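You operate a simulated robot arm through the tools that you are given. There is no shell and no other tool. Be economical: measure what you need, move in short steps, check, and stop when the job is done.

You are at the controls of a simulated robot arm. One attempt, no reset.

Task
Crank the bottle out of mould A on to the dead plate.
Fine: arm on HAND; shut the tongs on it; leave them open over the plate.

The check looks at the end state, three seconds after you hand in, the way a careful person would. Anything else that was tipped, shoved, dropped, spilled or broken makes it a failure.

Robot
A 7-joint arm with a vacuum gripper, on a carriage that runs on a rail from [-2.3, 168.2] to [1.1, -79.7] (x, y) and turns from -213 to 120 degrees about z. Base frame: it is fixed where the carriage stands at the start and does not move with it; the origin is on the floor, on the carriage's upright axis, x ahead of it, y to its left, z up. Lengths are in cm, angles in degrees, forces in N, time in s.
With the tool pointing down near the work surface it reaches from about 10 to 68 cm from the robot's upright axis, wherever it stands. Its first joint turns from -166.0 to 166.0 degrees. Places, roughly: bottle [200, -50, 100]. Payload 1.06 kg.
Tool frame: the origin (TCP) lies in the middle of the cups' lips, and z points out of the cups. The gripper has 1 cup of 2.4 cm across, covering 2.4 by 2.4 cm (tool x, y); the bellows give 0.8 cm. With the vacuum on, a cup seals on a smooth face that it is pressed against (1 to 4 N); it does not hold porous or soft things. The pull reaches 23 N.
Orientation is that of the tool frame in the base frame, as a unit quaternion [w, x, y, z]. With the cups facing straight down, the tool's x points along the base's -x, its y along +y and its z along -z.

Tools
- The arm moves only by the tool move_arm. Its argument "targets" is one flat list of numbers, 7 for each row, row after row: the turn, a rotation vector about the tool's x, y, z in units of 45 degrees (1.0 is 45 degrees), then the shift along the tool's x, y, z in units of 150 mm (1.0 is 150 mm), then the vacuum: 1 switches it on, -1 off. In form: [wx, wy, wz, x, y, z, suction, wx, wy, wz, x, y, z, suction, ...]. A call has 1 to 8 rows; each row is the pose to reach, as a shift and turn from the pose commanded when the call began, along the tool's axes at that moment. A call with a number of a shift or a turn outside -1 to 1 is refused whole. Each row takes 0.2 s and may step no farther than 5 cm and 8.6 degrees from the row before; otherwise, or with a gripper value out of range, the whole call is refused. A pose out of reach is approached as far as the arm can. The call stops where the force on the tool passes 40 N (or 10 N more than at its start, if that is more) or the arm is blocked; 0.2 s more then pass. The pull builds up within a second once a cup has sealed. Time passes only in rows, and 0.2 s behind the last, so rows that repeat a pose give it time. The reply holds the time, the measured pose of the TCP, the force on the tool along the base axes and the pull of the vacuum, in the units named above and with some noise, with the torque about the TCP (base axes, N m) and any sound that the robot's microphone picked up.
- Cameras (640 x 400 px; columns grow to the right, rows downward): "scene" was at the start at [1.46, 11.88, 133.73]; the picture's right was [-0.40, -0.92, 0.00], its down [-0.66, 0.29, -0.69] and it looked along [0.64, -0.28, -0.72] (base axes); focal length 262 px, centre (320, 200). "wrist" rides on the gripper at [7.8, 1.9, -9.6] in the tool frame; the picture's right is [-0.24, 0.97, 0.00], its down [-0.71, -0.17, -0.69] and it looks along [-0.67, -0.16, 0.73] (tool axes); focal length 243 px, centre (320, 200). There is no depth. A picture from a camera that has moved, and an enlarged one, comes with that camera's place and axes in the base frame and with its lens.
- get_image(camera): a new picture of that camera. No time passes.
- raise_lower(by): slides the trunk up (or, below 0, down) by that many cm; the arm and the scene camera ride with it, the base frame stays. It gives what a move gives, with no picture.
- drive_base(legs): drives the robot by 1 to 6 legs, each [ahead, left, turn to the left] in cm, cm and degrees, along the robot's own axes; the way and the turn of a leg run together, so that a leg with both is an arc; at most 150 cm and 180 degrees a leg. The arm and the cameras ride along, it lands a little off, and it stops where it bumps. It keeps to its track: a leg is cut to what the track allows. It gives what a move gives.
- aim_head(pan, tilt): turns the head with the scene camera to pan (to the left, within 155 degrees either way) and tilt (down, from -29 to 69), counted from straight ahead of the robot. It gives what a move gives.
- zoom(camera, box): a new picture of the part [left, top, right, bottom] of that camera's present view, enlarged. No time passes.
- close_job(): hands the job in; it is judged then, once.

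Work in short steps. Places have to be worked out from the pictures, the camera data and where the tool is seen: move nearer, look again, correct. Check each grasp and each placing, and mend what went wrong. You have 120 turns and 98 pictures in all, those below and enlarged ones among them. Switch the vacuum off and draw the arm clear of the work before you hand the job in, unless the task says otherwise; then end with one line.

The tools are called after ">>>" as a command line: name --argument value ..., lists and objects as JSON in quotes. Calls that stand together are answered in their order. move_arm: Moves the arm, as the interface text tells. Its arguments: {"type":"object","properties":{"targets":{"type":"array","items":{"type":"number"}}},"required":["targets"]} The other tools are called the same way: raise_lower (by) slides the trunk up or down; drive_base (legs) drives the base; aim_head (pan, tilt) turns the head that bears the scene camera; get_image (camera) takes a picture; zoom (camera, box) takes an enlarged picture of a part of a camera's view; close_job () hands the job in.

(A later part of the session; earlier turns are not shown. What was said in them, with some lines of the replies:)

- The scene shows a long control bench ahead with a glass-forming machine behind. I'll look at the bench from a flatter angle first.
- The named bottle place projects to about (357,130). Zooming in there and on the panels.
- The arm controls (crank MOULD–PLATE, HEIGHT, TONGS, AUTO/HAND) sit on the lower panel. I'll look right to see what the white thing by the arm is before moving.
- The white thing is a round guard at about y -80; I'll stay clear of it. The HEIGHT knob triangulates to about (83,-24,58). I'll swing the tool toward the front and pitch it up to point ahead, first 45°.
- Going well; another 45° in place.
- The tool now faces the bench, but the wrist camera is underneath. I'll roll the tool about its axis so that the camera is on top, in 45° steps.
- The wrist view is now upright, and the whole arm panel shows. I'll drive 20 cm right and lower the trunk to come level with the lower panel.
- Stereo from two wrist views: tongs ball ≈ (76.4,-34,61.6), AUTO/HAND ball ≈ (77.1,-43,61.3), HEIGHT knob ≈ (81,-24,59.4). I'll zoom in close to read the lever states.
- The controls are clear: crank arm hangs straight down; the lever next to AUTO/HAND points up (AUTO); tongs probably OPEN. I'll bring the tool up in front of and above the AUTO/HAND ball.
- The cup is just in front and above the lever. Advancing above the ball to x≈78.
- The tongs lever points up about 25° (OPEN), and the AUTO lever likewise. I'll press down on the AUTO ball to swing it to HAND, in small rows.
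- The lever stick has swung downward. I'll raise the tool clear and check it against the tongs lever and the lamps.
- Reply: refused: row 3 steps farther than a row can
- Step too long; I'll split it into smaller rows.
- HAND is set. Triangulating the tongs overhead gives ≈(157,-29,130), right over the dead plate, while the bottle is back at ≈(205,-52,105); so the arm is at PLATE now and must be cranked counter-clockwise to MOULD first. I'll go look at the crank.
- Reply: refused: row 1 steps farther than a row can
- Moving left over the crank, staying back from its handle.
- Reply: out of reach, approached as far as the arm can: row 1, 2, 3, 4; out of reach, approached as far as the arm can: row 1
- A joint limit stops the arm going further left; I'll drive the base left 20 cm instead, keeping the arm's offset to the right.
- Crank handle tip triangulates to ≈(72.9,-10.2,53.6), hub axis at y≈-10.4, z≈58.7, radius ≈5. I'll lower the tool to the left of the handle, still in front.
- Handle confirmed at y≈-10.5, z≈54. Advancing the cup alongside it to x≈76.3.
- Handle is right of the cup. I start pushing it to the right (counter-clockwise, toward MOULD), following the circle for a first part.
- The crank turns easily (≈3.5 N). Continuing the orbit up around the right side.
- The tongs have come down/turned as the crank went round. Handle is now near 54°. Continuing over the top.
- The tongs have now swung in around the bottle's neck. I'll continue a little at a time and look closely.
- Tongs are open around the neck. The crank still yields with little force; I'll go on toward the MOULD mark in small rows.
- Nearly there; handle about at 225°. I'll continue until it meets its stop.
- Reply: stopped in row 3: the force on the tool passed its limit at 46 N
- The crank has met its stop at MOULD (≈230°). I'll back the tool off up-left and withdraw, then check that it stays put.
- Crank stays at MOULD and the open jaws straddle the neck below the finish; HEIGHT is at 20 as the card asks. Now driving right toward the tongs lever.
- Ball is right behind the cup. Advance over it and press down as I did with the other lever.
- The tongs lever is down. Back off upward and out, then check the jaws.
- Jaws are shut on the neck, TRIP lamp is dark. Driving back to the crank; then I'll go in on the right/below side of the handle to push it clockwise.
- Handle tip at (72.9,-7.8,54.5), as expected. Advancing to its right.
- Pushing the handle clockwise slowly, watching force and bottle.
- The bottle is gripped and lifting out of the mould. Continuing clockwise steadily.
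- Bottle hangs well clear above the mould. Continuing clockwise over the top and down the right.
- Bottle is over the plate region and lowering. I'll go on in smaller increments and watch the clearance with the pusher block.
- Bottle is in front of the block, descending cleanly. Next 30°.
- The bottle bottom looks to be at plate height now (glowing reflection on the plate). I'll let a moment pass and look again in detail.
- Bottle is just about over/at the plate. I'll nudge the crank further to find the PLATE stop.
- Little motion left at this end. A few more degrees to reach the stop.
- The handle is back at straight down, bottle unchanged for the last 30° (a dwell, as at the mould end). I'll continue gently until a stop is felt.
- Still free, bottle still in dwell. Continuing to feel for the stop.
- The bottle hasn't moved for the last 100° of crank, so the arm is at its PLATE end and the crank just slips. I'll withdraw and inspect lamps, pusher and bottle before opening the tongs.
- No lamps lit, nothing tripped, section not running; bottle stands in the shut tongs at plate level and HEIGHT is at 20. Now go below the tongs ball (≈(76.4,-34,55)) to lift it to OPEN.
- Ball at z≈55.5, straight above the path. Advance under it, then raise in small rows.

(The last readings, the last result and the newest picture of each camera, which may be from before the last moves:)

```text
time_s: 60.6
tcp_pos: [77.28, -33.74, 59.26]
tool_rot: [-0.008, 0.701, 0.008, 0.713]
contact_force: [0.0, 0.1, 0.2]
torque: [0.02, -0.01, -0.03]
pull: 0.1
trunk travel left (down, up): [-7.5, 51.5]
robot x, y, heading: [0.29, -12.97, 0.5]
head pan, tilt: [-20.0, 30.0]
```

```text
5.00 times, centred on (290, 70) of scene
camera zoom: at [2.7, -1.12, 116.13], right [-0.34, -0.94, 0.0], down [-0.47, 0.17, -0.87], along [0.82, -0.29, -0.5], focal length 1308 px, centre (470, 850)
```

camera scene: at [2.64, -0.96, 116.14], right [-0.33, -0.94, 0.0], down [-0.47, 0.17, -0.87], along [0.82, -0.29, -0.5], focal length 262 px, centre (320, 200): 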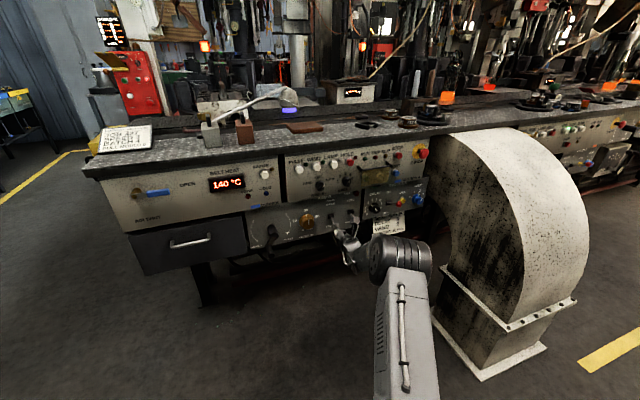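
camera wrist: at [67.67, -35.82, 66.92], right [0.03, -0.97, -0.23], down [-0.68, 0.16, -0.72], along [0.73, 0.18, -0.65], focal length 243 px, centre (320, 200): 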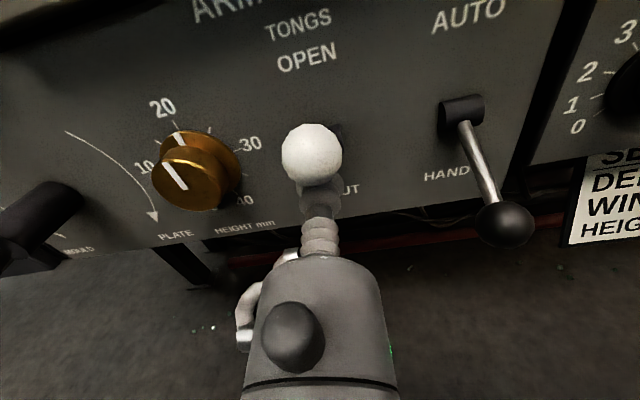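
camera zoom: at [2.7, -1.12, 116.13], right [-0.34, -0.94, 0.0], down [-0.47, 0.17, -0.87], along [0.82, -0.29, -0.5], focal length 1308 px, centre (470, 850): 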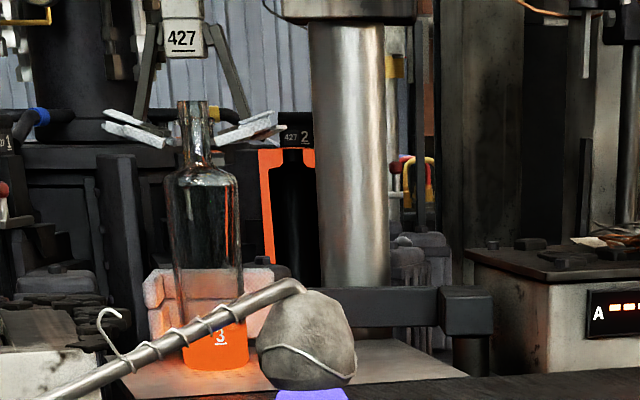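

Tongs are open and the bottle stands upright on the plate. Withdraw down and straight back without touching the lever.

>>> move_arm --targets '[0, 0, 0, -0.1, 0, 0, -1, 0, 0, 0, -0.15, 0, -0.25, -1, 0, 0, 0, -0.15, 0, -0.55, -1, 0, 0, 0, -0.15, 0, -0.85, -1, 0, 0, 0, -0.05, 0, -1, -1]'

>>> move_arm --targets '[0, 0, 0, 0.2, 0, -0.2, -1, 0, 0, 0, 0.4, 0, -0.4, -1]'

>>> get_image --camera "wrist"

>>> zoom --camera "scene" --box '[240, 30, 340, 110]'

>>> zoom --camera "scene" --box '[220, 140, 440, 270]'

```text
time_s: 61.8
tcp_pos: [62.1, -33.99, 58.43]
tool_rot: [-0.008, 0.702, 0.009, 0.712]
contact_force: [0.6, 0.3, -1.2]
torque: [0.01, -0.05, 0.02]
pull: 0.1
trunk travel left (down, up): [-7.5, 51.5]
robot x, y, heading: [0.19, -13.06, 0.4]
head pan, tilt: [-20.0, 30.0]
```

```text
time_s: 62.4
tcp_pos: [56.15, -34.22, 64.08]
tool_rot: [-0.007, 0.702, 0.007, 0.712]
contact_force: [0.7, 0.2, 0.3]
torque: [0.0, 0.0, -0.04]
pull: 0.0
trunk travel left (down, up): [-7.5, 51.5]
robot x, y, heading: [0.31, -13.21, 0.5]
head pan, tilt: [-20.0, 30.0]
```

```text
23 pictures are left
camera wrist: at [46.46, -36.3, 71.74], right [0.03, -0.97, -0.23], down [-0.68, 0.16, -0.72], along [0.73, 0.18, -0.65], focal length 243 px, centre (320, 200)
```

wrist: 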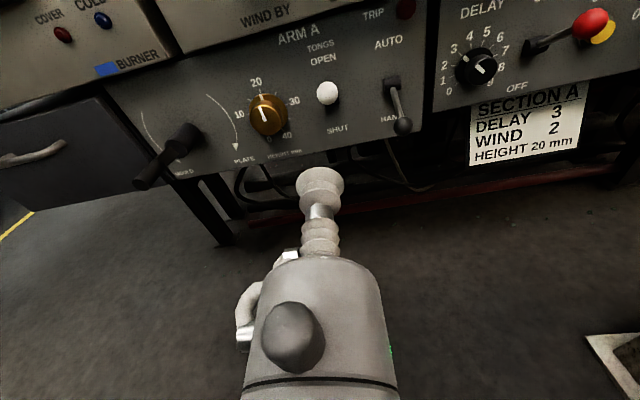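

```text
5.00 times, centred on (290, 70) of scene
camera zoom: at [2.73, -1.13, 116.13], right [-0.34, -0.94, 0.0], down [-0.47, 0.17, -0.87], along [0.82, -0.29, -0.5], focal length 1308 px, centre (470, 850)
```

zoom: 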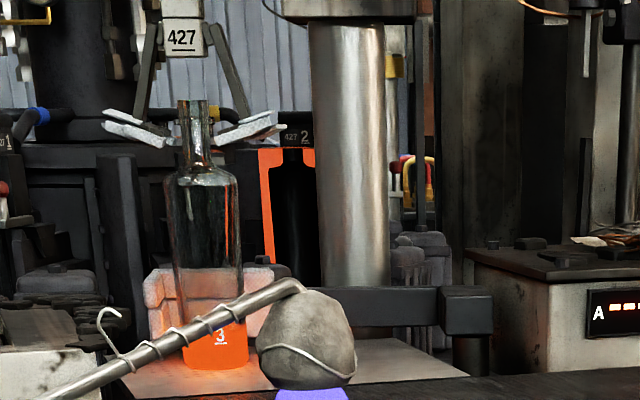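

```text
2.91 times, centred on (330, 205) of scene
camera zoom: at [2.73, -1.13, 116.13], right [-0.34, -0.94, 0.0], down [-0.47, 0.17, -0.87], along [0.82, -0.29, -0.5], focal length 761 px, centre (291, 186)
```

zoom: 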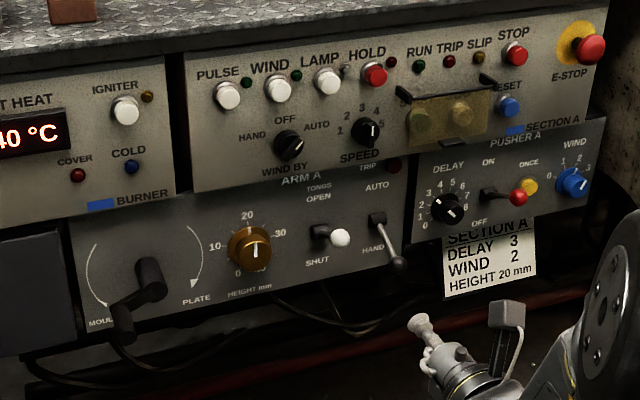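

Arm on HAND, tongs lever OPEN, bottle standing on the dead plate under the open tongs, no lamps lit, arm clear, vacuum off. Handing in.

>>> close_job

```text
The job is handed in.
```

The bottle from mould A is standing upright on the dead plate, with the arm on HAND and the tongs open over it; no lamps tripped and nothing else looked disturbed.
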